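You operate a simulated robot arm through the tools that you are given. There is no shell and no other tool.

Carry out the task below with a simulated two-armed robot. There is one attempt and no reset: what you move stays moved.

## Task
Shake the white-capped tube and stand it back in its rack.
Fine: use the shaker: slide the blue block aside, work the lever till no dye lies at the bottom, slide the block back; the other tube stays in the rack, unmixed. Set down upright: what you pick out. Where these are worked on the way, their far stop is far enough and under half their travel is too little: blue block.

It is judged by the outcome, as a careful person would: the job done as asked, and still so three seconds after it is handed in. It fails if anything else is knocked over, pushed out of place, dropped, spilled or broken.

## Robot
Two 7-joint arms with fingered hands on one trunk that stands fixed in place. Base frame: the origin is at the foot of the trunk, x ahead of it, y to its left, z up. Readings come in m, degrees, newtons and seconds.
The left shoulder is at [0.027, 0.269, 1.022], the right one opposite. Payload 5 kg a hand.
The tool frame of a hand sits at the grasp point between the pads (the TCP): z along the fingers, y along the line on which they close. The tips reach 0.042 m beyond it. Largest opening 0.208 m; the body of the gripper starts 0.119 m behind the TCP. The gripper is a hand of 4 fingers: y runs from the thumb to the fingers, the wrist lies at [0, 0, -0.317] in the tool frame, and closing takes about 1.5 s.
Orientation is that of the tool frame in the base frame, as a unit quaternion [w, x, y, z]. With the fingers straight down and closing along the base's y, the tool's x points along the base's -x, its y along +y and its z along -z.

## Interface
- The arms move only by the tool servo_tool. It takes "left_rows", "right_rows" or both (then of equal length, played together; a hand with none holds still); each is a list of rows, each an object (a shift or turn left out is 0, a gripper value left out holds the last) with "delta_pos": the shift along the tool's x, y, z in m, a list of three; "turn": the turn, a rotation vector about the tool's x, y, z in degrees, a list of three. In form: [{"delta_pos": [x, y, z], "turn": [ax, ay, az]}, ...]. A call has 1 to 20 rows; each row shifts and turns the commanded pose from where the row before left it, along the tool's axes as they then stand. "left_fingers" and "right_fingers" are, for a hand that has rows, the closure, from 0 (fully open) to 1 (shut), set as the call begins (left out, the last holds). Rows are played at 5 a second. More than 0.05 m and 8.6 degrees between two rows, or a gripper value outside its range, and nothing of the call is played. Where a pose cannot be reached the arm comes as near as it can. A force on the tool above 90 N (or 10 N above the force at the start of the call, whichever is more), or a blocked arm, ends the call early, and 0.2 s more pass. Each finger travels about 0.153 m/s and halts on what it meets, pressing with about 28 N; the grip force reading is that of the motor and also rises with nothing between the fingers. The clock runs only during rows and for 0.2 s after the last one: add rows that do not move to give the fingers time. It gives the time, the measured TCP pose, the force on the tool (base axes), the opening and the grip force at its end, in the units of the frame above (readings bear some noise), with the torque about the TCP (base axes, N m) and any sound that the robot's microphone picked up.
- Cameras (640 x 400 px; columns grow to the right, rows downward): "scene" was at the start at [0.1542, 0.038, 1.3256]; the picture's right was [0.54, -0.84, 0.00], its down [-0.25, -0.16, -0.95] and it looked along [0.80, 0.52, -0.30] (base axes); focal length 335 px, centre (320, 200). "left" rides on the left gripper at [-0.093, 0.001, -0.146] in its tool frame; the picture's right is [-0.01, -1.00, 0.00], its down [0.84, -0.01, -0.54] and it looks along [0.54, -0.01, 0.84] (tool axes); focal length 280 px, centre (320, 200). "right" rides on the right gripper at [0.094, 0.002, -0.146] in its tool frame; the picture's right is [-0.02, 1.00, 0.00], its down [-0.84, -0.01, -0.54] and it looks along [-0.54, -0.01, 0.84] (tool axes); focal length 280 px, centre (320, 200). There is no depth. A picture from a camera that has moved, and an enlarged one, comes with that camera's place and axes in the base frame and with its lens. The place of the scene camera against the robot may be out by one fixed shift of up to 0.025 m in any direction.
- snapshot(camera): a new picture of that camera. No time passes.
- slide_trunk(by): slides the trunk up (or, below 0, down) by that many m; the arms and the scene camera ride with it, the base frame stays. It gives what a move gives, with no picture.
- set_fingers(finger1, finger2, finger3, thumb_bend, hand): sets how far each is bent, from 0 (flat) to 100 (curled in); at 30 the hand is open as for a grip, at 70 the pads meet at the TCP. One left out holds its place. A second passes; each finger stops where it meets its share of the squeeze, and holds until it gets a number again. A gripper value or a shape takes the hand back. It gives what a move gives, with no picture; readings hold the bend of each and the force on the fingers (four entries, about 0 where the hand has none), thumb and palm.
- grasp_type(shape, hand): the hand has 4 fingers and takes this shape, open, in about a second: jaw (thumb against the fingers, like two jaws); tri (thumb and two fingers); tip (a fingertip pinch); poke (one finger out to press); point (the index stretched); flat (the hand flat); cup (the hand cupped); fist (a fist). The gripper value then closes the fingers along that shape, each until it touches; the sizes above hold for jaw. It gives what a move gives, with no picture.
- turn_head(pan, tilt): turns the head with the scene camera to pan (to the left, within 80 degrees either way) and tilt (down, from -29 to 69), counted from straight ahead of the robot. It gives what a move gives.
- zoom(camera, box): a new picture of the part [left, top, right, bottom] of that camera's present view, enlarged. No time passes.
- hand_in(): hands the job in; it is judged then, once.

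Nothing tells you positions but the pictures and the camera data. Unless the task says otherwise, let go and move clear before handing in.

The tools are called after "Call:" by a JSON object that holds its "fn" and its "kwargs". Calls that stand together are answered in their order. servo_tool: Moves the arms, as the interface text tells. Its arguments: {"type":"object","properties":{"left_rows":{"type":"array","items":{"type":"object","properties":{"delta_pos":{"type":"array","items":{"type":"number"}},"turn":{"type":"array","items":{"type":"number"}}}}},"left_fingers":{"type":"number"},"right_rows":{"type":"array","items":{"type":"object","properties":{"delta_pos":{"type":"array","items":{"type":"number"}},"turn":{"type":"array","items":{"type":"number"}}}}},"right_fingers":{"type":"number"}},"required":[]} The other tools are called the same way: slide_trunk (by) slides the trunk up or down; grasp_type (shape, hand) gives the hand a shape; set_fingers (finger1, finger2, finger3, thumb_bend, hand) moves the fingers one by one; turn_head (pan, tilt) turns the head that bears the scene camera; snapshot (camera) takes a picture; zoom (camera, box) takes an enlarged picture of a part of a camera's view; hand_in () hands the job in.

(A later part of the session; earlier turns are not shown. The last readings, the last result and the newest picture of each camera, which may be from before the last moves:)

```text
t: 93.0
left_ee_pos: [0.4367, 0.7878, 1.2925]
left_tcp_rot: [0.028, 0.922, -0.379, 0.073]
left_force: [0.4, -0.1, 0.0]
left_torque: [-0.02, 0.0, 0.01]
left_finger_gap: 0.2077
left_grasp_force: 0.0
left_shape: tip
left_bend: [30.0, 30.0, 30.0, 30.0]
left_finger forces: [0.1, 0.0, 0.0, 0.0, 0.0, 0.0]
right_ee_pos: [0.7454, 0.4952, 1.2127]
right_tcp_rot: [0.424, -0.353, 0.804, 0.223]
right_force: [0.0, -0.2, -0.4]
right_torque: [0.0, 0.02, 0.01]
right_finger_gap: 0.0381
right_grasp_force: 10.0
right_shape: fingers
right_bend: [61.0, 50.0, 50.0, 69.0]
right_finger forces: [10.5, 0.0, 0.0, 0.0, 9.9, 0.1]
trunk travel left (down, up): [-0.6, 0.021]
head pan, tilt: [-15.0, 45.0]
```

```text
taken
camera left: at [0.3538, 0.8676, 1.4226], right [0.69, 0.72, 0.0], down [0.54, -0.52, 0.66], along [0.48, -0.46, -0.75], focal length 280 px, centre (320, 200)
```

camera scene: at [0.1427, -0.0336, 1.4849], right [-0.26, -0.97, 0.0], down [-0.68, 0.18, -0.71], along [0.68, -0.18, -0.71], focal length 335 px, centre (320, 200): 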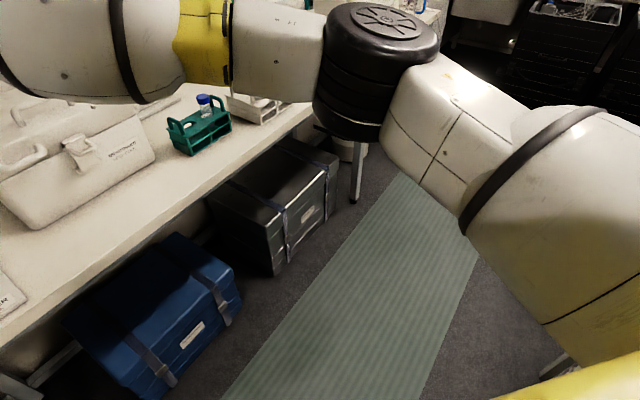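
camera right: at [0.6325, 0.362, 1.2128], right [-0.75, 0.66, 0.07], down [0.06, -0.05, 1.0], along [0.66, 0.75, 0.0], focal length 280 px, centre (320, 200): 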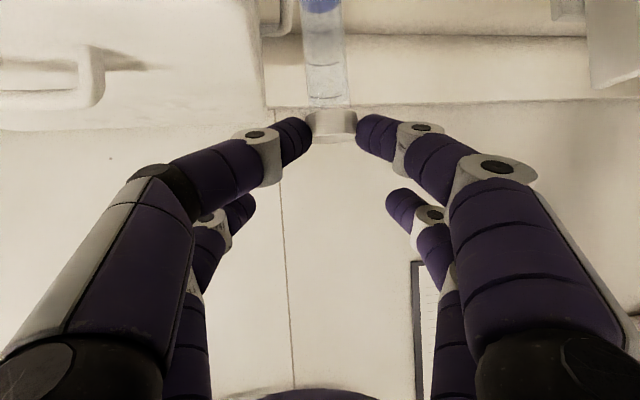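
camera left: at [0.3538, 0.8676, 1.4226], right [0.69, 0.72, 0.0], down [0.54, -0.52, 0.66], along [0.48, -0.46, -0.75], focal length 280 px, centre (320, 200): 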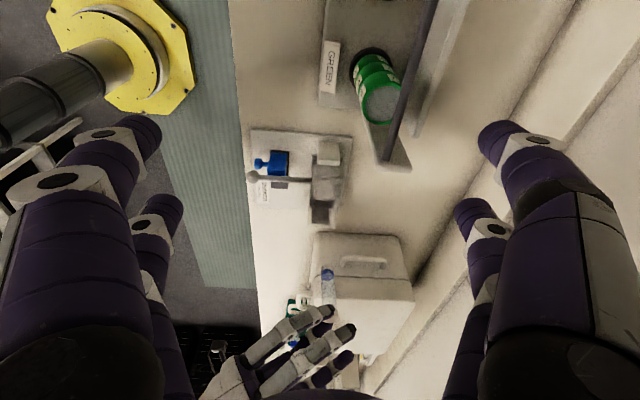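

No visible collision at the tool, but the tube is close to the box's end. I'll lift and retreat to the previous safe spot, checking the grip.

Call:
{"fn": "servo_tool", "kwargs": {"right_rows": [{"delta_pos": [-0.0252, 0.0018, -0.0163]}, {"delta_pos": [-0.0252, 0.0018, -0.0163]}, {"delta_pos": [0.0185, 0.0082, -0.0278]}, {"delta_pos": [0.0185, 0.0082, -0.0278]}, {"delta_pos": [0.0185, 0.0082, -0.0278]}, {"delta_pos": [0.0185, 0.0082, -0.0278]}, {"delta_pos": [0.0185, 0.0082, -0.0278]}, {}]}}

Call:
{"fn": "snapshot", "kwargs": {"camera": "right"}}

Call:
{"fn": "snapshot", "kwargs": {"camera": "left"}}

Call:
{"fn": "snapshot", "kwargs": {"camera": "scene"}}

```text
t: 94.8
left_ee_pos: [0.438, 0.7878, 1.2924]
left_tcp_rot: [0.027, 0.923, -0.378, 0.073]
left_force: [0.3, -0.4, -0.2]
left_torque: [-0.02, 0.07, -0.01]
left_finger_gap: 0.2081
left_grasp_force: 0.0
left_shape: tip
left_bend: [30.0, 30.0, 30.0, 30.0]
left_finger forces: [0.0, 0.0, 0.0, 0.0, 0.0, 0.1]
right_ee_pos: [0.6029, 0.3974, 1.2732]
right_tcp_rot: [0.424, -0.356, 0.802, 0.225]
right_force: [0.4, 0.4, 0.0]
right_torque: [0.01, 0.0, 0.07]
right_finger_gap: 0.0381
right_grasp_force: 9.8
right_shape: fingers
right_bend: [61.0, 50.0, 50.0, 69.0]
right_finger forces: [10.1, 0.0, 0.0, 0.0, 9.7, 0.1]
trunk travel left (down, up): [-0.6, 0.021]
head pan, tilt: [-15.0, 45.0]
```

```text
taken
camera right: at [0.4889, 0.2659, 1.2733], right [-0.76, 0.65, 0.07], down [0.06, -0.04, 1.0], along [0.65, 0.76, -0.01], focal length 280 px, centre (320, 200)
```

right: 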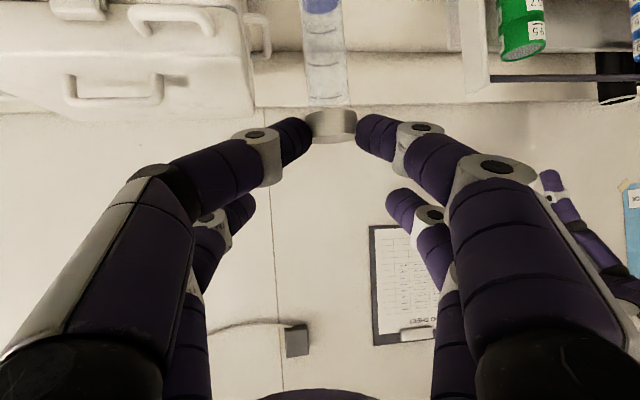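

```text
taken
camera left: at [0.3545, 0.8675, 1.4223], right [0.69, 0.72, 0.0], down [0.54, -0.52, 0.66], along [0.48, -0.46, -0.75], focal length 280 px, centre (320, 200)
```

left: 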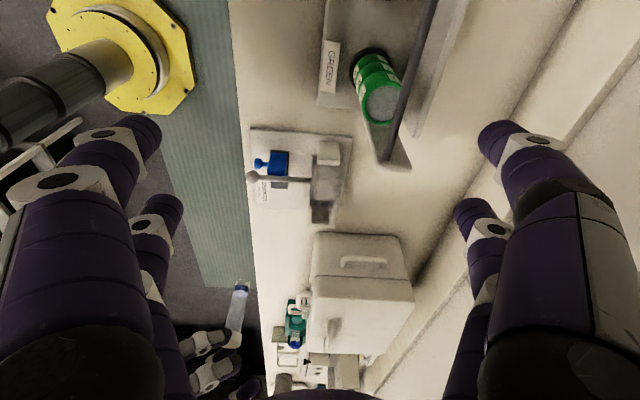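

```text
taken
camera scene: at [0.1433, -0.0338, 1.4849], right [-0.26, -0.97, 0.0], down [-0.68, 0.18, -0.71], along [0.68, -0.18, -0.71], focal length 335 px, centre (320, 200)
```

scene: 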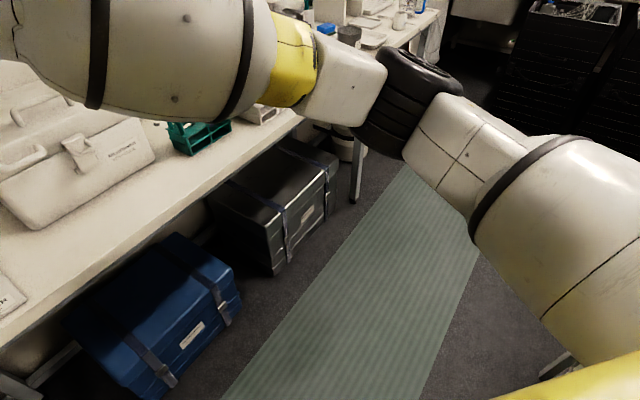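

The grip still holds and the tube is nearly vertical. I'll turn the hand a bit further (heading about 65°) so the forearm stays clear of the head, and approach at this height in smaller steps.

Call:
{"fn": "servo_tool", "kwargs": {"right_rows": [{"turn": [-5.66, 0.4, -3.66]}, {"turn": [-5.66, 0.4, -3.66]}, {}, {"delta_pos": [-0.0182, 0.0058, 0.03]}, {"delta_pos": [-0.0182, 0.0058, 0.03]}, {}]}}

Call:
{"fn": "servo_tool", "kwargs": {"right_rows": [{"delta_pos": [-0.0182, 0.0058, 0.03]}, {"delta_pos": [-0.0182, 0.0058, 0.03]}, {}]}}

Call:
{"fn": "snapshot", "kwargs": {"camera": "left"}}

```text
t: 96.2
left_ee_pos: [0.4383, 0.7868, 1.2939]
left_tcp_rot: [0.028, 0.922, -0.379, 0.072]
left_force: [-0.2, -0.3, 0.0]
left_torque: [0.03, 0.04, -0.04]
left_finger_gap: 0.2079
left_grasp_force: 0.1
left_shape: tip
left_bend: [30.0, 30.0, 30.0, 30.0]
left_finger forces: [0.1, 0.0, 0.0, 0.0, 0.0, 0.1]
right_ee_pos: [0.6208, 0.4654, 1.2727]
right_tcp_rot: [0.393, -0.448, 0.756, 0.272]
right_force: [0.1, -0.2, -0.6]
right_torque: [-0.02, 0.02, 0.01]
right_finger_gap: 0.0382
right_grasp_force: 9.8
right_shape: fingers
right_bend: [61.0, 50.0, 50.0, 69.0]
right_finger forces: [10.1, 0.0, 0.0, 0.1, 9.7, 0.1]
trunk travel left (down, up): [-0.6, 0.021]
head pan, tilt: [-15.0, 45.0]
```

```text
t: 97.2
left_ee_pos: [0.438, 0.7862, 1.2941]
left_tcp_rot: [0.028, 0.922, -0.379, 0.072]
left_force: [0.8, -0.9, 0.5]
left_torque: [0.09, 0.12, 0.0]
left_finger_gap: 0.2078
left_grasp_force: 0.1
left_shape: tip
left_bend: [30.0, 30.0, 30.0, 30.0]
left_finger forces: [0.1, 0.1, 0.1, 0.0, 0.0, 0.0]
right_ee_pos: [0.7294, 0.4649, 1.2535]
right_tcp_rot: [0.401, -0.409, 0.78, 0.25]
right_force: [-0.2, -0.8, -0.3]
right_torque: [0.09, 0.05, 0.13]
right_finger_gap: 0.0379
right_grasp_force: 10.3
right_shape: fingers
right_bend: [61.0, 50.0, 50.0, 69.0]
right_finger forces: [10.1, 0.0, 0.1, 0.2, 9.6, 0.0]
trunk travel left (down, up): [-0.6, 0.021]
head pan, tilt: [-15.0, 45.0]
stopped in row 3 (right hand): the arm was blocked; the commanded pose is now the measured one
```

```text
taken
camera left: at [0.3551, 0.8665, 1.4231], right [0.69, 0.72, 0.0], down [0.54, -0.52, 0.66], along [0.48, -0.46, -0.75], focal length 280 px, centre (320, 200)
```

left: 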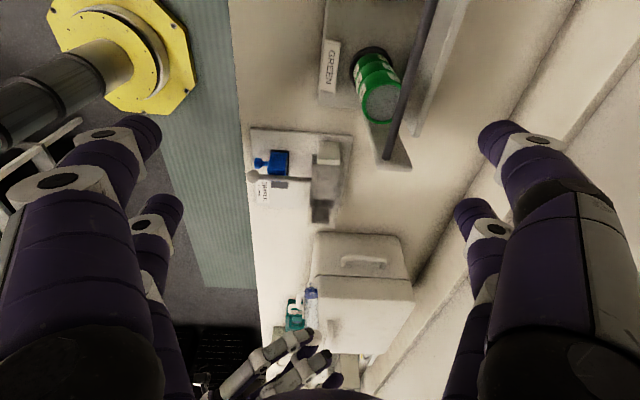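

The arm again jumped sideways at about the same place, so that seems to be a joint-configuration limit. I'll lift clear, go back, and probe with other hand headings in free space.

Call:
{"fn": "servo_tool", "kwargs": {"right_rows": [{"delta_pos": [-0.025, 0.0, -0.016]}, {"delta_pos": [-0.025, 0.0, -0.016]}, {}]}}

Call:
{"fn": "snapshot", "kwargs": {"camera": "right"}}

Call:
{"fn": "snapshot", "kwargs": {"camera": "left"}}

```text
t: 98.2
left_ee_pos: [0.4377, 0.7867, 1.2939]
left_tcp_rot: [0.029, 0.922, -0.379, 0.072]
left_force: [0.1, -0.8, -0.1]
left_torque: [0.05, 0.02, 0.02]
left_finger_gap: 0.2079
left_grasp_force: 0.1
left_shape: tip
left_bend: [30.0, 30.0, 30.0, 30.0]
left_finger forces: [0.0, 0.0, 0.0, 0.0, 0.0, 0.1]
right_ee_pos: [0.759, 0.4474, 1.3062]
right_tcp_rot: [0.401, -0.399, 0.787, 0.245]
right_force: [0.0, -0.7, -0.7]
right_torque: [-0.01, 0.03, 0.05]
right_finger_gap: 0.0381
right_grasp_force: 10.3
right_shape: fingers
right_bend: [61.0, 50.0, 50.0, 69.0]
right_finger forces: [10.2, 0.0, 0.1, 0.1, 9.8, 0.1]
trunk travel left (down, up): [-0.6, 0.021]
head pan, tilt: [-15.0, 45.0]
stopped in row 3 (right hand): the arm was blocked; the commanded pose is now the measured one
```

```text
taken
camera right: at [0.6587, 0.3045, 1.3104], right [-0.82, 0.57, 0.08], down [0.08, -0.02, 1.0], along [0.57, 0.82, -0.03], focal length 280 px, centre (320, 200)
```

right: 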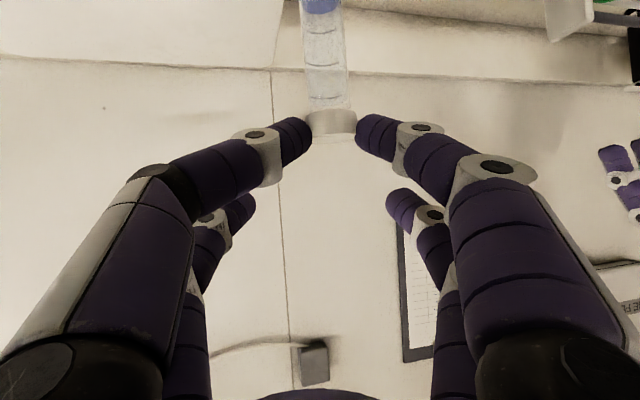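

```text
taken
camera left: at [0.3542, 0.867, 1.423], right [0.69, 0.72, 0.0], down [0.54, -0.52, 0.66], along [0.48, -0.46, -0.75], focal length 280 px, centre (320, 200)
```

left: 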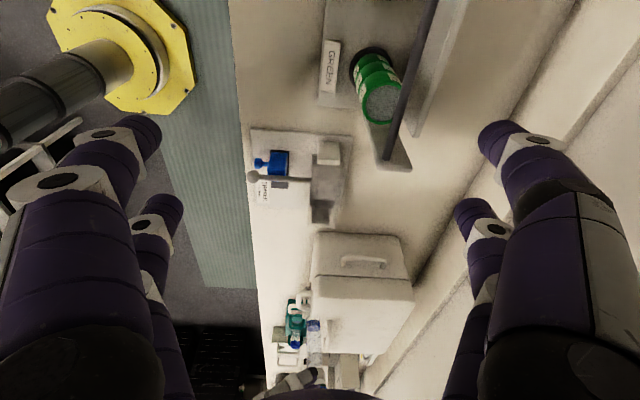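

It reports blocked even here, so I'll retreat to the earlier good spot and look for contact.

Call:
{"fn": "servo_tool", "kwargs": {"right_rows": [{"delta_pos": [0.01, 0.03, -0.025]}, {"delta_pos": [0.01, 0.03, -0.025]}, {"delta_pos": [0.01, 0.03, -0.025]}, {}]}}

Call:
{"fn": "turn_head", "kwargs": {"pan": -20, "tilt": 20}}

Call:
{"fn": "snapshot", "kwargs": {"camera": "scene"}}

Call:
{"fn": "turn_head", "kwargs": {"pan": 25, "tilt": 20}}

Call:
{"fn": "snapshot", "kwargs": {"camera": "scene"}}

```text
t: 99.2
left_ee_pos: [0.439, 0.7867, 1.2917]
left_tcp_rot: [0.029, 0.922, -0.379, 0.072]
left_force: [0.5, -0.2, -0.1]
left_torque: [-0.03, 0.06, -0.04]
left_finger_gap: 0.2081
left_grasp_force: 0.1
left_shape: tip
left_bend: [30.0, 30.0, 30.0, 30.0]
left_finger forces: [0.0, 0.0, 0.0, 0.1, 0.0, 0.1]
right_ee_pos: [0.6337, 0.4352, 1.3285]
right_tcp_rot: [0.401, -0.4, 0.787, 0.245]
right_force: [1.3, 0.0, -0.9]
right_torque: [0.03, 0.04, 0.07]
right_finger_gap: 0.0381
right_grasp_force: 9.5
right_shape: fingers
right_bend: [61.0, 50.0, 50.0, 69.0]
right_finger forces: [9.9, 0.1, 0.0, 0.0, 9.6, 0.0]
trunk travel left (down, up): [-0.6, 0.021]
head pan, tilt: [-15.0, 45.0]
```

```text
t: 100.1
left_ee_pos: [0.4381, 0.7865, 1.2932]
left_tcp_rot: [0.028, 0.922, -0.379, 0.073]
left_force: [0.8, -0.4, -0.1]
left_torque: [0.03, 0.03, 0.01]
left_finger_gap: 0.2079
left_grasp_force: 0.1
left_shape: tip
left_bend: [30.0, 30.0, 30.0, 30.0]
left_finger forces: [0.0, 0.0, 0.0, 0.0, 0.0, 0.0]
right_ee_pos: [0.6314, 0.4355, 1.3296]
right_tcp_rot: [0.4, -0.402, 0.786, 0.246]
right_force: [0.4, -0.3, -0.9]
right_torque: [0.0, 0.02, 0.03]
right_finger_gap: 0.038
right_grasp_force: 9.4
right_shape: fingers
right_bend: [61.0, 50.0, 50.0, 69.0]
right_finger forces: [9.9, 0.0, 0.0, 0.1, 9.6, 0.0]
trunk travel left (down, up): [-0.6, 0.021]
head pan, tilt: [-20.0, 20.0]
```

```text
taken
camera scene: at [0.1516, -0.0445, 1.5236], right [-0.34, -0.94, 0.0], down [-0.32, 0.12, -0.94], along [0.88, -0.32, -0.34], focal length 335 px, centre (320, 200)
```

scene: 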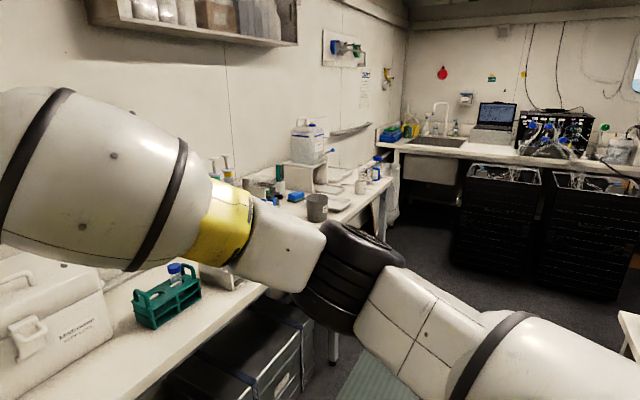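

```text
t: 101.2
left_ee_pos: [0.4372, 0.7884, 1.2936]
left_tcp_rot: [0.028, 0.922, -0.378, 0.073]
left_force: [-0.8, 0.3, 0.0]
left_torque: [0.01, -0.01, 0.0]
left_finger_gap: 0.2075
left_grasp_force: 0.1
left_shape: tip
left_bend: [30.0, 30.0, 30.0, 30.0]
left_finger forces: [0.0, 0.0, 0.1, 0.1, 0.0, 0.0]
right_ee_pos: [0.633, 0.4361, 1.3298]
right_tcp_rot: [0.401, -0.401, 0.786, 0.246]
right_force: [0.1, 0.9, -0.5]
right_torque: [-0.03, 0.0, 0.01]
right_finger_gap: 0.0381
right_grasp_force: 9.7
right_shape: fingers
right_bend: [61.0, 50.0, 50.0, 69.0]
right_finger forces: [9.9, 0.0, 0.1, 0.0, 9.5, 0.0]
trunk travel left (down, up): [-0.6, 0.021]
head pan, tilt: [25.0, 20.0]
```

```text
taken
camera scene: at [0.1486, 0.0266, 1.5236], right [0.42, -0.91, 0.0], down [-0.31, -0.14, -0.94], along [0.85, 0.4, -0.34], focal length 335 px, centre (320, 200)
```

scene: 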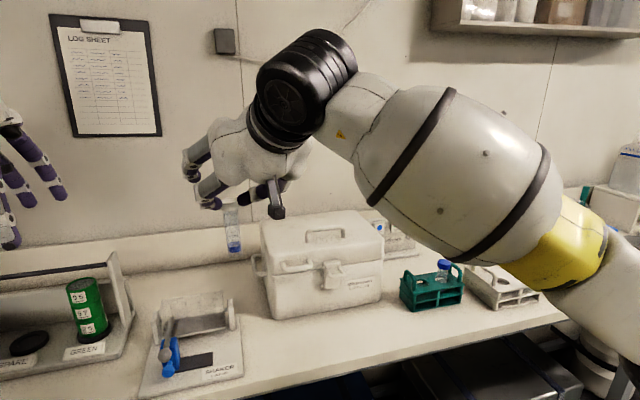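

Position is safe and the tube is steady. The right arm can't go further left, so handing the tube over to the left hand is an option; I'll check how far unused left fingers retract when fully curled.

Call:
{"fn": "set_fingers", "kwargs": {"hand": "left", "finger1": 100, "thumb_bend": 100, "finger2": 60, "finger3": 60}}

Call:
{"fn": "snapshot", "kwargs": {"camera": "left"}}

Call:
{"fn": "set_fingers", "kwargs": {"hand": "left", "finger1": 60, "thumb_bend": 60, "finger2": 100, "finger3": 100}}

Call:
{"fn": "snapshot", "kwargs": {"camera": "left"}}

Call:
{"fn": "zoom", "kwargs": {"camera": "scene", "box": [0, 80, 120, 260]}}

```text
t: 102.2
left_ee_pos: [0.4376, 0.7873, 1.293]
left_tcp_rot: [0.029, 0.923, -0.378, 0.073]
left_force: [-0.5, 0.1, 0.6]
left_torque: [-0.03, -0.01, 0.04]
left_finger_gap: 0.0042
left_grasp_force: 0.0
left_shape: fingers
left_bend: [100.0, 60.0, 60.0, 93.0]
left_finger forces: [0.1, 0.0, 0.0, 0.1, 0.0, 0.0]
right_ee_pos: [0.6321, 0.4365, 1.3311]
right_tcp_rot: [0.401, -0.401, 0.786, 0.245]
right_force: [-0.6, 0.2, -0.6]
right_torque: [0.0, -0.02, -0.04]
right_finger_gap: 0.0381
right_grasp_force: 9.5
right_shape: fingers
right_bend: [61.0, 50.0, 50.0, 69.0]
right_finger forces: [9.9, 0.0, 0.1, 0.1, 9.6, 0.0]
trunk travel left (down, up): [-0.6, 0.021]
head pan, tilt: [25.0, 20.0]
```

```text
taken
camera left: at [0.3536, 0.8675, 1.4229], right [0.69, 0.72, 0.0], down [0.54, -0.52, 0.66], along [0.48, -0.46, -0.75], focal length 280 px, centre (320, 200)
```

left: 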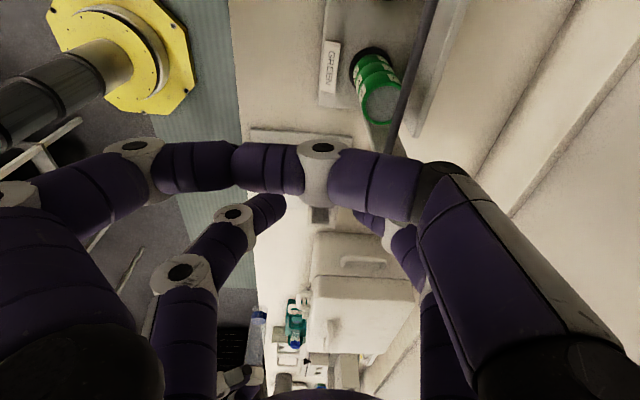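

```text
t: 103.2
left_ee_pos: [0.4378, 0.7879, 1.2937]
left_tcp_rot: [0.028, 0.922, -0.379, 0.073]
left_force: [0.8, -0.6, -0.4]
left_torque: [-0.02, 0.02, 0.02]
left_finger_gap: 0.0601
left_grasp_force: 0.0
left_shape: fingers
left_bend: [60.0, 72.0, 72.0, 60.0]
left_finger forces: [0.0, 0.0, 0.1, 0.0, 0.1, 0.0]
right_ee_pos: [0.6327, 0.4352, 1.33]
right_tcp_rot: [0.401, -0.4, 0.787, 0.245]
right_force: [0.0, 0.4, -1.2]
right_torque: [-0.03, -0.01, 0.03]
right_finger_gap: 0.0381
right_grasp_force: 9.8
right_shape: fingers
right_bend: [61.0, 50.0, 50.0, 69.0]
right_finger forces: [9.9, 0.0, 0.0, 0.0, 9.6, 0.0]
trunk travel left (down, up): [-0.6, 0.021]
head pan, tilt: [25.0, 20.0]
```

```text
taken
camera left: at [0.3536, 0.8675, 1.4229], right [0.69, 0.72, 0.0], down [0.54, -0.52, 0.66], along [0.48, -0.46, -0.75], focal length 280 px, centre (320, 200)
```

left: 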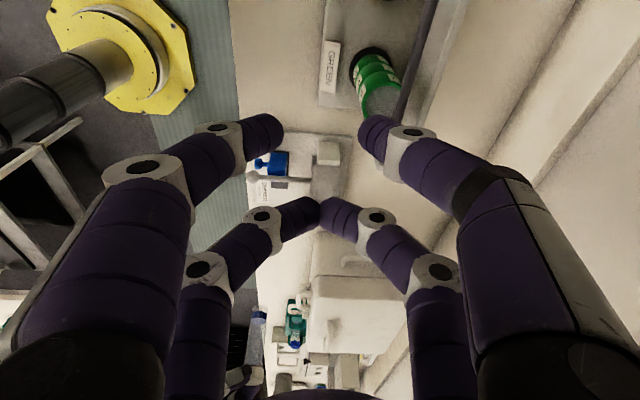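

```text
2.22 times, centred on (60, 170) of scene
camera zoom: at [0.1485, 0.0266, 1.5237], right [0.42, -0.91, 0.0], down [-0.31, -0.14, -0.94], along [0.85, 0.4, -0.34], focal length 745 px, centre (898, 267)
```

zoom: 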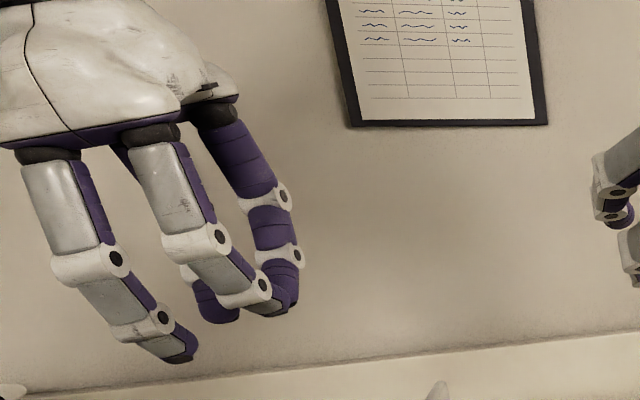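

Unused fingers can simply stay wide open. Plan: hold the tube in front between the arms, right hand pointing +y on the cap, left hand pointing −y pinching the body just below the cap, then hand over. First I turn the right hand to point left.

Call:
{"fn": "servo_tool", "kwargs": {"right_rows": [{"delta_pos": [0.0, 0.01, -0.03]}, {"delta_pos": [0.0, 0.01, -0.03]}, {"turn": [-6.62, 0.52, -4.46]}, {"turn": [-6.62, 0.52, -4.46]}, {"turn": [-6.62, 0.52, -4.46]}, {"turn": [-6.62, 0.52, -4.46]}, {}]}}

Call:
{"fn": "zoom", "kwargs": {"camera": "right", "box": [220, 0, 420, 160]}}

Call:
{"fn": "snapshot", "kwargs": {"camera": "scene"}}

```text
t: 104.8
left_ee_pos: [0.4372, 0.7865, 1.2945]
left_tcp_rot: [0.027, 0.922, -0.379, 0.072]
left_force: [-0.6, 0.4, 0.5]
left_torque: [0.01, -0.06, 0.0]
left_finger_gap: 0.0599
left_grasp_force: 0.0
left_shape: fingers
left_bend: [60.0, 72.0, 72.0, 60.0]
left_finger forces: [0.0, 0.1, 0.0, 0.1, 0.0, 0.1]
right_ee_pos: [0.5924, 0.405, 1.3637]
right_tcp_rot: [0.318, -0.602, 0.645, 0.346]
right_force: [-0.4, -0.6, -0.8]
right_torque: [0.04, -0.03, -0.01]
right_finger_gap: 0.038
right_grasp_force: 9.8
right_shape: fingers
right_bend: [61.0, 50.0, 50.0, 69.0]
right_finger forces: [9.8, 0.0, 0.1, 0.1, 9.5, 0.0]
trunk travel left (down, up): [-0.6, 0.021]
head pan, tilt: [25.0, 20.0]
```

```text
2.50 times, centred on (320, 80) of right
camera zoom: at [0.5849, 0.2312, 1.3685], right [-1.0, 0.04, 0.08], down [0.08, 0.02, 1.0], along [0.04, 1.0, -0.03], focal length 701 px, centre (320, 500)
```

zoom: 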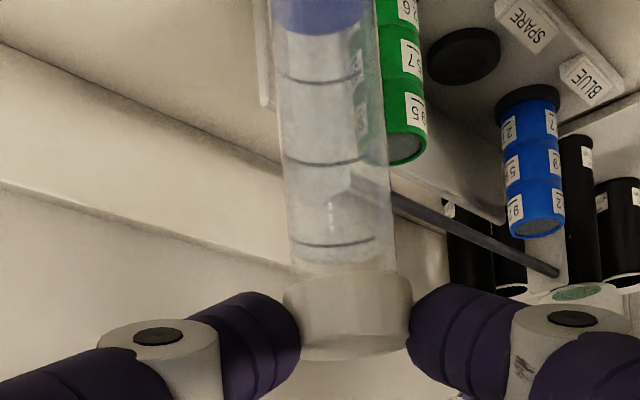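

```text
taken
camera scene: at [0.1485, 0.0265, 1.5237], right [0.42, -0.91, 0.0], down [-0.31, -0.14, -0.94], along [0.85, 0.4, -0.34], focal length 335 px, centre (320, 200)
```

scene: 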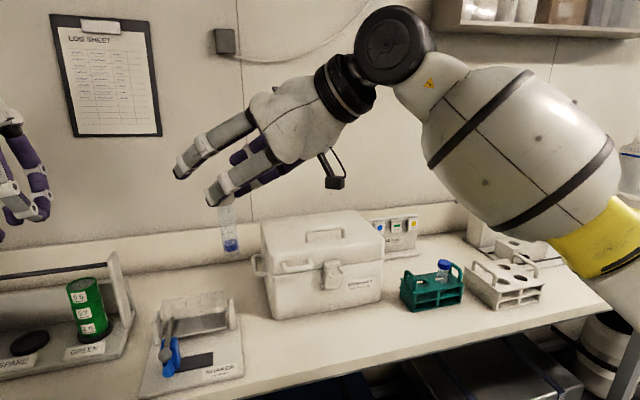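

With the hand pointing left the posture looks much better, so the right arm may reach the shaker this way after all. I'll try cautiously at this height.

Call:
{"fn": "servo_tool", "kwargs": {"right_rows": [{"delta_pos": [-0.0078, -0.0141, 0.0351]}, {"delta_pos": [-0.0078, -0.0141, 0.0351]}, {}]}}

Call:
{"fn": "servo_tool", "kwargs": {"right_rows": [{"delta_pos": [-0.0078, -0.0141, 0.0351]}, {}]}}

Call:
{"fn": "servo_tool", "kwargs": {"right_rows": [{"delta_pos": [-0.0078, -0.0141, 0.0351]}, {}]}}

```text
t: 105.6
left_ee_pos: [0.4361, 0.7864, 1.2933]
left_tcp_rot: [0.028, 0.922, -0.379, 0.073]
left_force: [0.0, -0.6, 0.2]
left_torque: [0.04, -0.01, 0.02]
left_finger_gap: 0.0601
left_grasp_force: 0.0
left_shape: fingers
left_bend: [60.0, 72.0, 72.0, 60.0]
left_finger forces: [0.0, 0.1, 0.0, 0.0, 0.0, 0.0]
right_ee_pos: [0.6199, 0.4701, 1.3372]
right_tcp_rot: [0.318, -0.602, 0.645, 0.347]
right_force: [0.2, -0.1, -1.2]
right_torque: [0.0, 0.01, -0.05]
right_finger_gap: 0.0381
right_grasp_force: 9.5
right_shape: fingers
right_bend: [61.0, 50.0, 50.0, 69.0]
right_finger forces: [9.7, 0.0, 0.0, 0.0, 9.5, 0.0]
trunk travel left (down, up): [-0.6, 0.021]
head pan, tilt: [25.0, 20.0]
```

```text
t: 106.4
left_ee_pos: [0.4384, 0.7869, 1.2933]
left_tcp_rot: [0.028, 0.923, -0.378, 0.072]
left_force: [0.9, -1.3, -1.1]
left_torque: [0.11, 0.12, -0.05]
left_finger_gap: 0.0597
left_grasp_force: 0.1
left_shape: fingers
left_bend: [60.0, 72.0, 72.0, 60.0]
left_finger forces: [0.1, 0.0, 0.0, 0.1, 0.0, 0.0]
right_ee_pos: [0.6691, 0.4772, 1.3212]
right_tcp_rot: [0.324, -0.589, 0.657, 0.342]
right_force: [0.5, -0.8, -0.4]
right_torque: [0.08, 0.07, 0.09]
right_finger_gap: 0.038
right_grasp_force: 10.2
right_shape: fingers
right_bend: [61.0, 50.0, 50.0, 69.0]
right_finger forces: [9.9, 0.0, 0.1, 0.0, 9.5, 0.0]
trunk travel left (down, up): [-0.6, 0.021]
head pan, tilt: [25.0, 20.0]
stopped in row 2 (right hand): the arm was blocked; the commanded pose is now the measured one
```

```text
t: 107.2
left_ee_pos: [0.4396, 0.7861, 1.2941]
left_tcp_rot: [0.027, 0.922, -0.379, 0.073]
left_force: [2.6, -1.4, 0.2]
left_torque: [0.09, 0.2, -0.01]
left_finger_gap: 0.0597
left_grasp_force: 0.1
left_shape: fingers
left_bend: [60.0, 72.0, 72.0, 60.0]
left_finger forces: [0.0, 0.0, 0.1, 0.0, 0.0, 0.0]
right_ee_pos: [0.7461, 0.4594, 1.3099]
right_tcp_rot: [0.337, -0.562, 0.678, 0.334]
right_force: [1.1, -0.2, -1.2]
right_torque: [0.14, 0.07, 0.2]
right_finger_gap: 0.0377
right_grasp_force: 9.9
right_shape: fingers
right_bend: [61.0, 50.0, 50.0, 69.0]
right_finger forces: [9.9, 0.1, 0.0, 0.1, 9.8, 0.0]
trunk travel left (down, up): [-0.6, 0.021]
head pan, tilt: [25.0, 20.0]
stopped in row 2 (right hand): the arm was blocked; the commanded pose is now the measured one
```

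Blocked again at the same sideways limit. Before resorting to a handover, I'll try a lower trunk, which raises the upper arm relative to the torso: back to the safe spot, then trunk down 0.12.

Call:
{"fn": "servo_tool", "kwargs": {"right_rows": [{"delta_pos": [0.0172, 0.0328, -0.0215]}, {"delta_pos": [0.0172, 0.0328, -0.0215]}, {"delta_pos": [0.0172, 0.0328, -0.0215]}, {"delta_pos": [0.0172, 0.0328, -0.0215]}, {}]}}

Call:
{"fn": "slide_trunk", "kwargs": {"by": -0.1}}

Call:
{"fn": "snapshot", "kwargs": {"camera": "scene"}}

Call:
{"fn": "snapshot", "kwargs": {"camera": "left"}}

```text
t: 108.4
left_ee_pos: [0.4369, 0.7875, 1.2927]
left_tcp_rot: [0.028, 0.923, -0.378, 0.074]
left_force: [0.5, 0.2, 0.0]
left_torque: [-0.05, 0.04, -0.03]
left_finger_gap: 0.0597
left_grasp_force: 0.0
left_shape: fingers
left_bend: [60.0, 72.0, 72.0, 60.0]
left_finger forces: [0.1, 0.1, 0.1, 0.0, 0.0, 0.1]
right_ee_pos: [0.5947, 0.3779, 1.3099]
right_tcp_rot: [0.336, -0.566, 0.675, 0.334]
right_force: [0.9, 0.7, -0.6]
right_torque: [0.03, 0.0, 0.03]
right_finger_gap: 0.0376
right_grasp_force: 9.8
right_shape: fingers
right_bend: [61.0, 50.0, 50.0, 69.0]
right_finger forces: [9.8, 0.0, 0.0, 0.0, 9.7, 0.0]
trunk travel left (down, up): [-0.6, 0.021]
head pan, tilt: [25.0, 20.0]
```

```text
t: 109.7
left_ee_pos: [0.4364, 0.7874, 1.1945]
left_tcp_rot: [0.027, 0.922, -0.378, 0.073]
left_force: [-0.5, -0.5, 0.4]
left_torque: [0.03, -0.07, 0.02]
left_finger_gap: 0.06
left_grasp_force: 0.1
left_shape: fingers
left_bend: [60.0, 72.0, 72.0, 60.0]
left_finger forces: [0.0, 0.0, 0.1, 0.0, 0.0, 0.0]
right_ee_pos: [0.5922, 0.374, 1.2116]
right_tcp_rot: [0.336, -0.566, 0.675, 0.334]
right_force: [-0.5, -0.1, -0.7]
right_torque: [-0.02, -0.06, -0.03]
right_finger_gap: 0.038
right_grasp_force: 9.7
right_shape: fingers
right_bend: [61.0, 50.0, 50.0, 69.0]
right_finger forces: [9.9, 0.0, 0.1, 0.1, 9.8, 0.0]
trunk travel left (down, up): [-0.5, 0.121]
head pan, tilt: [25.0, 20.0]
```

```text
taken
camera scene: at [0.1502, 0.0263, 1.4237], right [0.42, -0.91, 0.0], down [-0.31, -0.14, -0.94], along [0.85, 0.4, -0.34], focal length 335 px, centre (320, 200)
```

scene: 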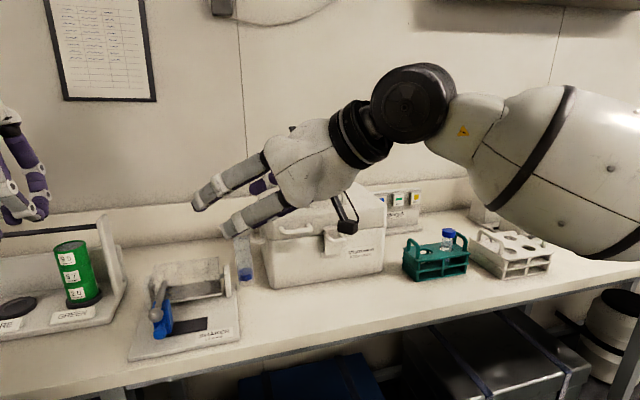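

```text
taken
camera left: at [0.3526, 0.8671, 1.3246], right [0.69, 0.72, 0.0], down [0.54, -0.52, 0.66], along [0.48, -0.46, -0.75], focal length 280 px, centre (320, 200)
```

left: 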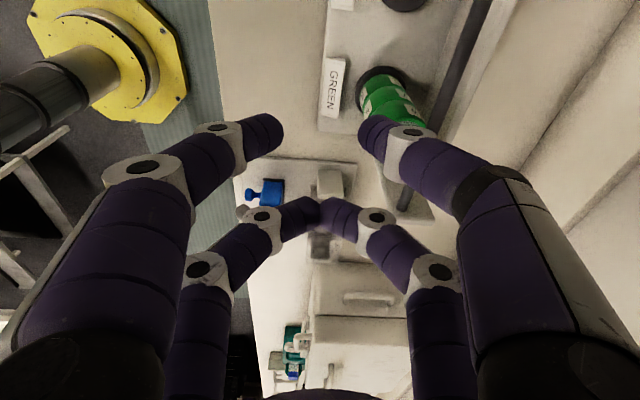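

Trunk is lower now. I'll try the approach again step by step.

Call:
{"fn": "servo_tool", "kwargs": {"right_rows": [{"delta_pos": [-0.0247, -0.0063, 0.0243]}, {"delta_pos": [-0.0247, -0.0063, 0.0243]}, {"delta_pos": [-0.0247, -0.0063, 0.0243]}, {}]}}

Call:
{"fn": "servo_tool", "kwargs": {"right_rows": [{"delta_pos": [-0.012, -0.003, 0.012]}, {}]}}

Call:
{"fn": "servo_tool", "kwargs": {"right_rows": [{"delta_pos": [-0.012, -0.003, 0.012]}, {}]}}

```text
t: 110.7
left_ee_pos: [0.4377, 0.7862, 1.1942]
left_tcp_rot: [0.027, 0.922, -0.379, 0.072]
left_force: [0.2, -0.4, -0.4]
left_torque: [0.12, 0.04, 0.02]
left_finger_gap: 0.0598
left_grasp_force: 0.1
left_shape: fingers
left_bend: [60.0, 72.0, 72.0, 60.0]
left_finger forces: [0.1, 0.0, 0.0, 0.1, 0.0, 0.0]
right_ee_pos: [0.6288, 0.4721, 1.2282]
right_tcp_rot: [0.336, -0.565, 0.675, 0.334]
right_force: [1.4, -0.9, -0.4]
right_torque: [0.04, 0.03, 0.08]
right_finger_gap: 0.0377
right_grasp_force: 10.1
right_shape: fingers
right_bend: [61.0, 50.0, 50.0, 69.0]
right_finger forces: [9.7, 0.0, 0.0, 0.1, 9.6, 0.1]
trunk travel left (down, up): [-0.5, 0.121]
head pan, tilt: [25.0, 20.0]
```

```text
t: 111.3
left_ee_pos: [0.4384, 0.7868, 1.194]
left_tcp_rot: [0.028, 0.922, -0.379, 0.075]
left_force: [-0.5, 0.1, 0.0]
left_torque: [0.01, 0.02, 0.06]
left_finger_gap: 0.0599
left_grasp_force: 0.1
left_shape: fingers
left_bend: [60.0, 72.0, 72.0, 60.0]
left_finger forces: [0.1, 0.0, 0.0, 0.0, 0.0, 0.0]
right_ee_pos: [0.6322, 0.4887, 1.2333]
right_tcp_rot: [0.336, -0.565, 0.675, 0.334]
right_force: [0.3, -0.8, -0.6]
right_torque: [0.05, 0.05, 0.0]
right_finger_gap: 0.038
right_grasp_force: 9.3
right_shape: fingers
right_bend: [61.0, 50.0, 50.0, 69.0]
right_finger forces: [9.7, 0.0, 0.1, 0.0, 9.6, 0.1]
trunk travel left (down, up): [-0.5, 0.121]
head pan, tilt: [25.0, 20.0]
```

```text
t: 111.9
left_ee_pos: [0.4373, 0.7863, 1.1939]
left_tcp_rot: [0.028, 0.922, -0.379, 0.073]
left_force: [0.4, -0.1, 0.2]
left_torque: [0.06, 0.02, -0.02]
left_finger_gap: 0.06
left_grasp_force: 0.1
left_shape: fingers
left_bend: [60.0, 72.0, 72.0, 60.0]
left_finger forces: [0.0, 0.0, 0.1, 0.0, 0.0, 0.0]
right_ee_pos: [0.6382, 0.5041, 1.2362]
right_tcp_rot: [0.336, -0.565, 0.675, 0.334]
right_force: [1.0, -0.5, 0.0]
right_torque: [0.01, 0.02, 0.03]
right_finger_gap: 0.0376
right_grasp_force: 9.8
right_shape: fingers
right_bend: [61.0, 50.0, 50.0, 69.0]
right_finger forces: [9.7, 0.0, 0.1, 0.1, 9.6, 0.1]
trunk travel left (down, up): [-0.5, 0.121]
head pan, tilt: [25.0, 20.0]
```

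The lower trunk works: past the old limit with no block. Continuing in small steps.

Call:
{"fn": "servo_tool", "kwargs": {"right_rows": [{"delta_pos": [-0.012, -0.004, 0.012]}, {}]}}

Call:
{"fn": "servo_tool", "kwargs": {"right_rows": [{"delta_pos": [-0.01, -0.006, 0.013]}, {}]}}

Call:
{"fn": "snapshot", "kwargs": {"camera": "left"}}

Call:
{"fn": "snapshot", "kwargs": {"camera": "scene"}}

```text
t: 112.7
left_ee_pos: [0.4383, 0.7869, 1.1945]
left_tcp_rot: [0.028, 0.922, -0.379, 0.073]
left_force: [1.4, -1.2, 0.4]
left_torque: [0.17, 0.15, 0.0]
left_finger_gap: 0.0601
left_grasp_force: 0.1
left_shape: fingers
left_bend: [60.0, 72.0, 72.0, 60.0]
left_finger forces: [0.0, 0.0, 0.0, 0.0, 0.1, 0.1]
right_ee_pos: [0.6711, 0.4998, 1.2386]
right_tcp_rot: [0.341, -0.553, 0.684, 0.332]
right_force: [1.2, -1.0, -1.0]
right_torque: [0.09, 0.04, 0.09]
right_finger_gap: 0.0375
right_grasp_force: 9.0
right_shape: fingers
right_bend: [61.0, 50.0, 50.0, 69.0]
right_finger forces: [9.6, 0.0, 0.0, 0.1, 9.5, 0.0]
trunk travel left (down, up): [-0.5, 0.121]
head pan, tilt: [25.0, 20.0]
stopped in row 2 (right hand): the arm was blocked; the commanded pose is now the measured one
```

```text
t: 113.5
left_ee_pos: [0.4378, 0.7862, 1.1943]
left_tcp_rot: [0.027, 0.922, -0.379, 0.072]
left_force: [0.6, -1.1, 0.4]
left_torque: [0.22, 0.17, 0.03]
left_finger_gap: 0.0596
left_grasp_force: 0.2
left_shape: fingers
left_bend: [60.0, 72.0, 72.0, 60.0]
left_finger forces: [0.0, 0.0, 0.0, 0.0, 0.1, 0.0]
right_ee_pos: [0.7158, 0.4854, 1.2424]
right_tcp_rot: [0.347, -0.537, 0.695, 0.33]
right_force: [-0.4, -0.2, -1.5]
right_torque: [0.09, 0.08, 0.14]
right_finger_gap: 0.0379
right_grasp_force: 9.5
right_shape: fingers
right_bend: [61.0, 50.0, 50.0, 69.0]
right_finger forces: [9.5, 0.0, 0.0, 0.0, 9.6, 0.0]
trunk travel left (down, up): [-0.5, 0.121]
head pan, tilt: [25.0, 20.0]
stopped in row 2 (right hand): the arm was blocked; the commanded pose is now the measured one
```

```text
taken
camera left: at [0.3542, 0.8661, 1.3246], right [0.69, 0.72, 0.0], down [0.54, -0.52, 0.66], along [0.48, -0.46, -0.75], focal length 280 px, centre (320, 200)
```

left: 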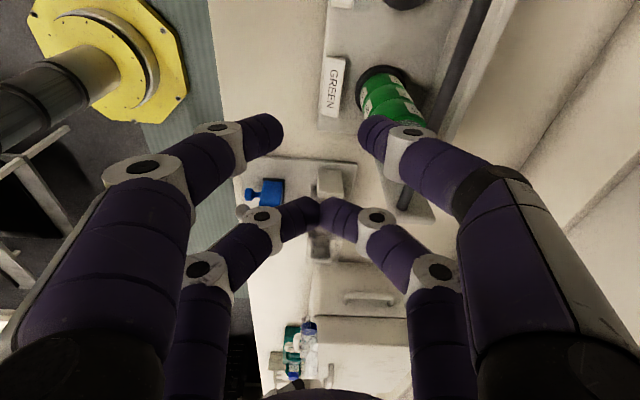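

```text
taken
camera scene: at [0.1516, 0.0253, 1.4232], right [0.42, -0.91, 0.0], down [-0.31, -0.14, -0.94], along [0.85, 0.4, -0.34], focal length 335 px, centre (320, 200)
```

scene: 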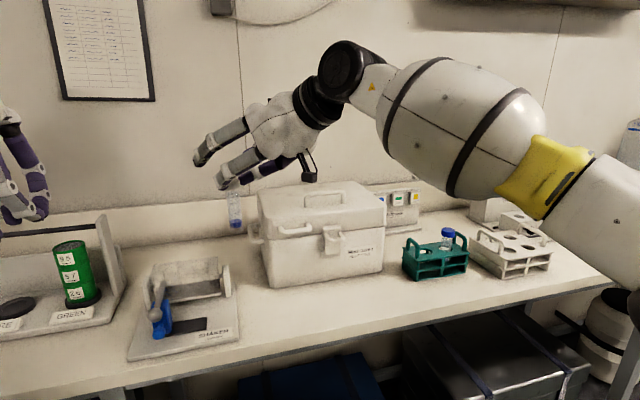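

The limit only shifted a few centimetres, so I'll do the handover. First the right hand goes back to a clear spot in front, then the left hand moves over, rolls its camera to the top and tilts to point at the tube.

Call:
{"fn": "servo_tool", "kwargs": {"right_rows": [{"delta_pos": [0.02, 0.0132, -0.0354]}, {"delta_pos": [0.02, 0.0132, -0.0354]}, {"delta_pos": [0.02, 0.0132, -0.0354]}, {"delta_pos": [0.02, 0.0132, -0.0354]}, {"delta_pos": [0.02, 0.0132, -0.0354]}, {"turn": [-4.0, 0, -2.5]}, {"turn": [-4.0, 0, -2.5]}, {}]}}

Call:
{"fn": "zoom", "kwargs": {"camera": "right", "box": [220, 0, 420, 160]}}

Call:
{"fn": "snapshot", "kwargs": {"camera": "scene"}}

```text
t: 115.3
left_ee_pos: [0.4377, 0.7875, 1.1931]
left_tcp_rot: [0.029, 0.922, -0.378, 0.074]
left_force: [-0.3, -0.6, -0.7]
left_torque: [-0.08, -0.04, 0.03]
left_finger_gap: 0.0598
left_grasp_force: 0.1
left_shape: fingers
left_bend: [60.0, 72.0, 72.0, 60.0]
left_finger forces: [0.0, 0.0, 0.0, 0.0, 0.1, 0.1]
right_ee_pos: [0.6035, 0.3072, 1.2588]
right_tcp_rot: [0.321, -0.593, 0.644, 0.362]
right_force: [0.8, 0.3, -0.7]
right_torque: [-0.05, 0.0, 0.0]
right_finger_gap: 0.0379
right_grasp_force: 9.3
right_shape: fingers
right_bend: [61.0, 50.0, 50.0, 69.0]
right_finger forces: [9.3, 0.0, 0.0, 0.0, 9.2, 0.0]
trunk travel left (down, up): [-0.5, 0.121]
head pan, tilt: [25.0, 20.0]
```

```text
2.50 times, centred on (320, 80) of right
camera zoom: at [0.5965, 0.133, 1.2581], right [-0.99, 0.04, 0.1], down [0.1, -0.01, 1.0], along [0.04, 1.0, 0.0], focal length 701 px, centre (320, 500)
```

zoom: 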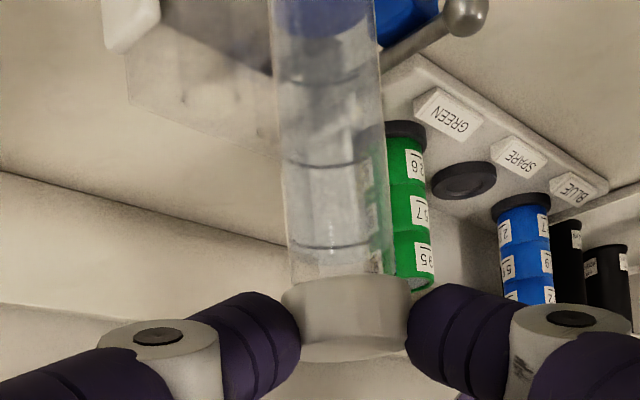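

```text
taken
camera scene: at [0.1507, 0.0274, 1.4233], right [0.42, -0.91, 0.0], down [-0.31, -0.15, -0.94], along [0.85, 0.4, -0.34], focal length 335 px, centre (320, 200)
```

scene: 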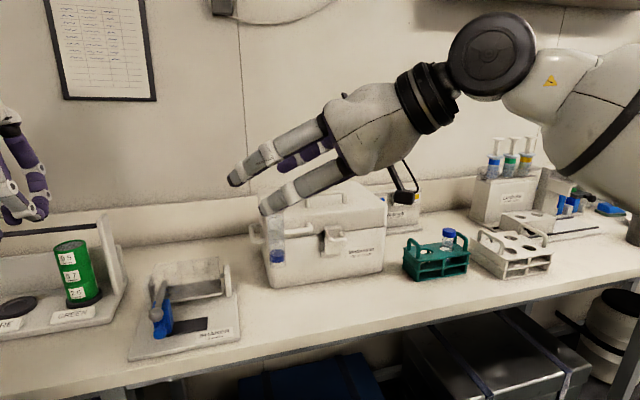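

The tube hangs vertical at about (0.592, 0.321), cap bottom near 1.204. Now I bring the left hand over, with its gripping pair half open, and roll it.

Call:
{"fn": "set_fingers", "kwargs": {"hand": "left", "finger1": 30, "thumb_bend": 30, "finger2": 58, "finger3": 58}}

Call:
{"fn": "servo_tool", "kwargs": {"left_rows": [{"delta_pos": [0.0337, 0.02, -0.015]}, {"delta_pos": [0.0337, 0.02, -0.015]}, {"delta_pos": [0.0337, 0.02, -0.015]}, {"delta_pos": [0.0337, 0.02, -0.015]}, {"delta_pos": [0.0337, 0.02, -0.015]}, {"turn": [0, 0, -8.5]}, {"turn": [0, 0, -8.5]}, {"turn": [0, 0, -8.5]}, {"turn": [0, 0, -8.5]}, {"turn": [0, 0, -8.5]}, {"turn": [0, 0, -8.5]}, {"turn": [0, 0, -8.5]}, {"turn": [0, 0, -8.5]}, {"turn": [0, 0, -8.5]}, {"turn": [0, 0, -8.5]}, {"turn": [0, 0, -8.5]}, {"turn": [0, 0, -8.5]}, {"turn": [0, 0, -8.5]}, {"turn": [0, 0, -8.5]}, {"turn": [0, 0, -8.5]}]}}

Call:
{"fn": "snapshot", "kwargs": {"camera": "scene"}}

Call:
{"fn": "snapshot", "kwargs": {"camera": "left"}}

```text
t: 116.3
left_ee_pos: [0.4367, 0.7869, 1.1938]
left_tcp_rot: [0.028, 0.922, -0.378, 0.073]
left_force: [0.2, 0.4, -0.3]
left_torque: [0.03, 0.04, -0.01]
left_finger_gap: 0.2181
left_grasp_force: 0.1
left_shape: fingers
left_bend: [30.0, 57.0, 57.0, 30.0]
left_finger forces: [0.0, 0.1, 0.0, 0.0, 0.0, 0.1]
right_ee_pos: [0.6038, 0.3051, 1.2609]
right_tcp_rot: [0.321, -0.593, 0.644, 0.362]
right_force: [0.0, 0.6, -1.6]
right_torque: [-0.01, -0.01, 0.02]
right_finger_gap: 0.0376
right_grasp_force: 9.4
right_shape: fingers
right_bend: [61.0, 50.0, 50.0, 69.0]
right_finger forces: [9.3, 0.0, 0.0, 0.1, 9.3, 0.0]
trunk travel left (down, up): [-0.5, 0.121]
head pan, tilt: [25.0, 20.0]
```

```text
t: 120.5
left_ee_pos: [0.477, 0.6062, 1.2948]
left_tcp_rot: [0.078, 0.747, 0.661, 0.007]
left_force: [0.0, -0.4, 0.1]
left_torque: [0.02, 0.0, 0.01]
left_finger_gap: 0.2186
left_grasp_force: 0.0
left_shape: fingers
left_bend: [30.0, 57.0, 57.0, 30.0]
left_finger forces: [0.1, 0.0, 0.0, 0.0, 0.0, 0.1]
right_ee_pos: [0.6035, 0.3051, 1.2612]
right_tcp_rot: [0.321, -0.593, 0.644, 0.362]
right_force: [-0.1, -0.4, -0.2]
right_torque: [-0.02, -0.02, -0.01]
right_finger_gap: 0.0377
right_grasp_force: 9.5
right_shape: fingers
right_bend: [61.0, 50.0, 50.0, 69.0]
right_finger forces: [9.4, 0.1, 0.0, 0.0, 9.3, 0.0]
trunk travel left (down, up): [-0.5, 0.121]
head pan, tilt: [25.0, 20.0]
```

```text
taken
camera scene: at [0.1506, 0.0265, 1.4234], right [0.42, -0.91, 0.0], down [-0.31, -0.14, -0.94], along [0.85, 0.4, -0.34], focal length 335 px, centre (320, 200)
```

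scene: 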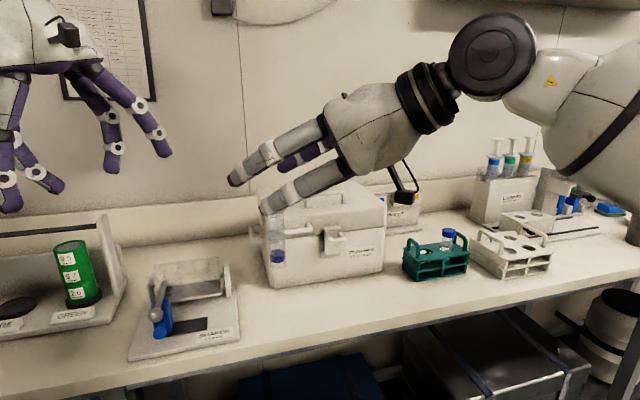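

```text
taken
camera left: at [0.4488, 0.5306, 1.4476], right [-0.99, 0.1, -0.13], down [0.03, 0.89, 0.45], along [0.16, 0.44, -0.88], focal length 280 px, centre (320, 200)
```

left: 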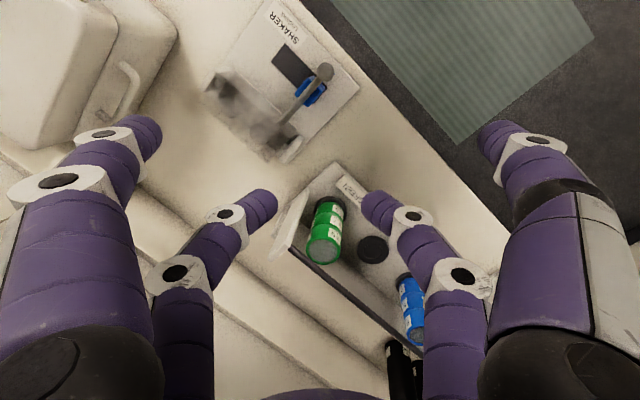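

Now tilt the left hand to point at the tube (toward −y), first moving a little closer.

Call:
{"fn": "servo_tool", "kwargs": {"left_rows": [{"delta_pos": [-0.03, 0.0269, 0.0062]}, {"delta_pos": [-0.03, 0.0269, 0.0062]}, {"delta_pos": [-0.03, 0.0269, 0.0062]}, {"turn": [0.05, -8.0, -1.48]}, {"turn": [0.05, -8.0, -1.48]}, {"turn": [0.05, -8.0, -1.48]}, {"turn": [0.05, -8.0, -1.48]}, {"turn": [0.05, -8.0, -1.48]}, {"turn": [0.05, -8.0, -1.48]}, {"turn": [0.05, -8.0, -1.48]}, {"turn": [0.05, -8.0, -1.48]}, {}]}}

Call:
{"fn": "snapshot", "kwargs": {"camera": "scene"}}

Call:
{"fn": "snapshot", "kwargs": {"camera": "left"}}

Call:
{"fn": "snapshot", "kwargs": {"camera": "right"}}

```text
t: 123.1
left_ee_pos: [0.5528, 0.5086, 1.2879]
left_tcp_rot: [0.412, 0.568, 0.59, -0.401]
left_force: [8.3, -1.0, -15.7]
left_torque: [-2.11, 0.44, -1.2]
left_finger_gap: 0.218
left_grasp_force: 0.0
left_shape: fingers
left_bend: [30.0, 57.0, 57.0, 30.0]
left_finger forces: [0.0, 0.0, 0.1, 0.1, 0.1, 0.0]
right_ee_pos: [0.6097, 0.3055, 1.2556]
right_tcp_rot: [0.32, -0.591, 0.646, 0.363]
right_force: [3.2, 1.0, -2.0]
right_torque: [0.18, 0.17, 0.28]
right_finger_gap: 0.0375
right_grasp_force: 9.4
right_shape: fingers
right_bend: [61.0, 50.0, 50.0, 69.0]
right_finger forces: [9.1, 0.0, 0.1, 0.1, 9.4, 0.1]
trunk travel left (down, up): [-0.5, 0.121]
head pan, tilt: [25.0, 20.0]
```

```text
taken
camera scene: at [0.1557, 0.0287, 1.4222], right [0.42, -0.91, 0.0], down [-0.31, -0.15, -0.94], along [0.85, 0.39, -0.35], focal length 335 px, centre (320, 200)
```

scene: 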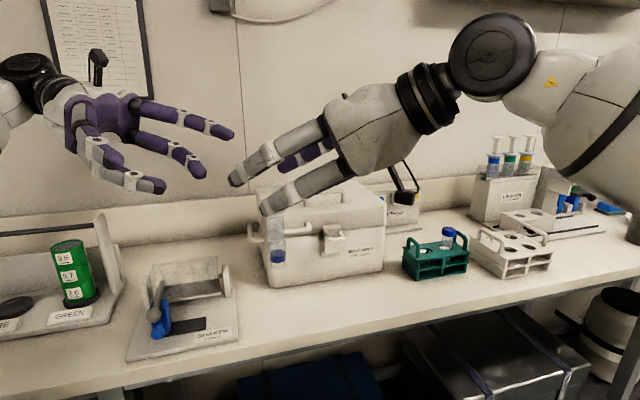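

```text
taken
camera left: at [0.551, 0.615, 1.4258], right [-1.0, -0.04, 0.02], down [-0.04, 0.79, -0.61], along [0.01, -0.61, -0.79], focal length 280 px, centre (320, 200)
```

left: 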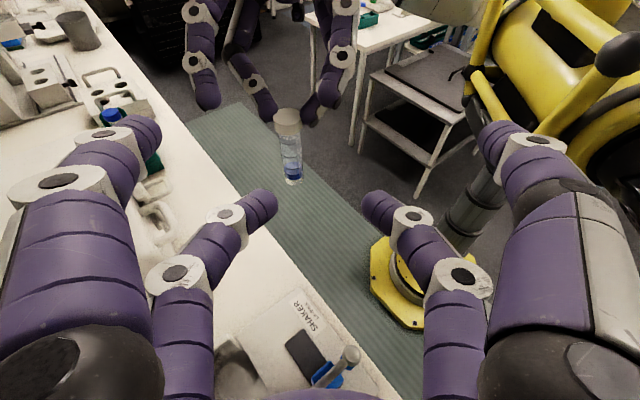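

```text
taken
camera right: at [0.6019, 0.1327, 1.2547], right [-0.99, 0.05, 0.1], down [0.1, -0.01, 0.99], along [0.05, 1.0, 0.0], focal length 280 px, centre (320, 200)
```

right: 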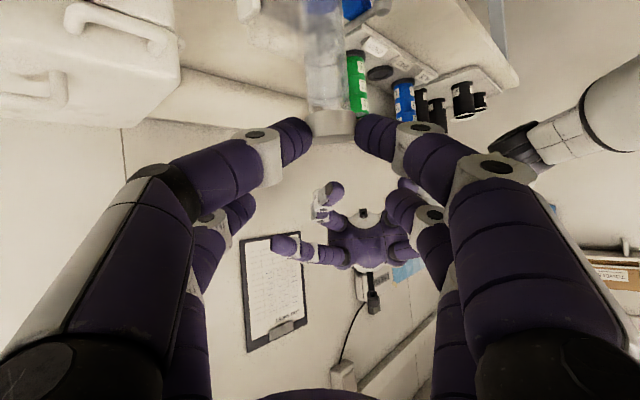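

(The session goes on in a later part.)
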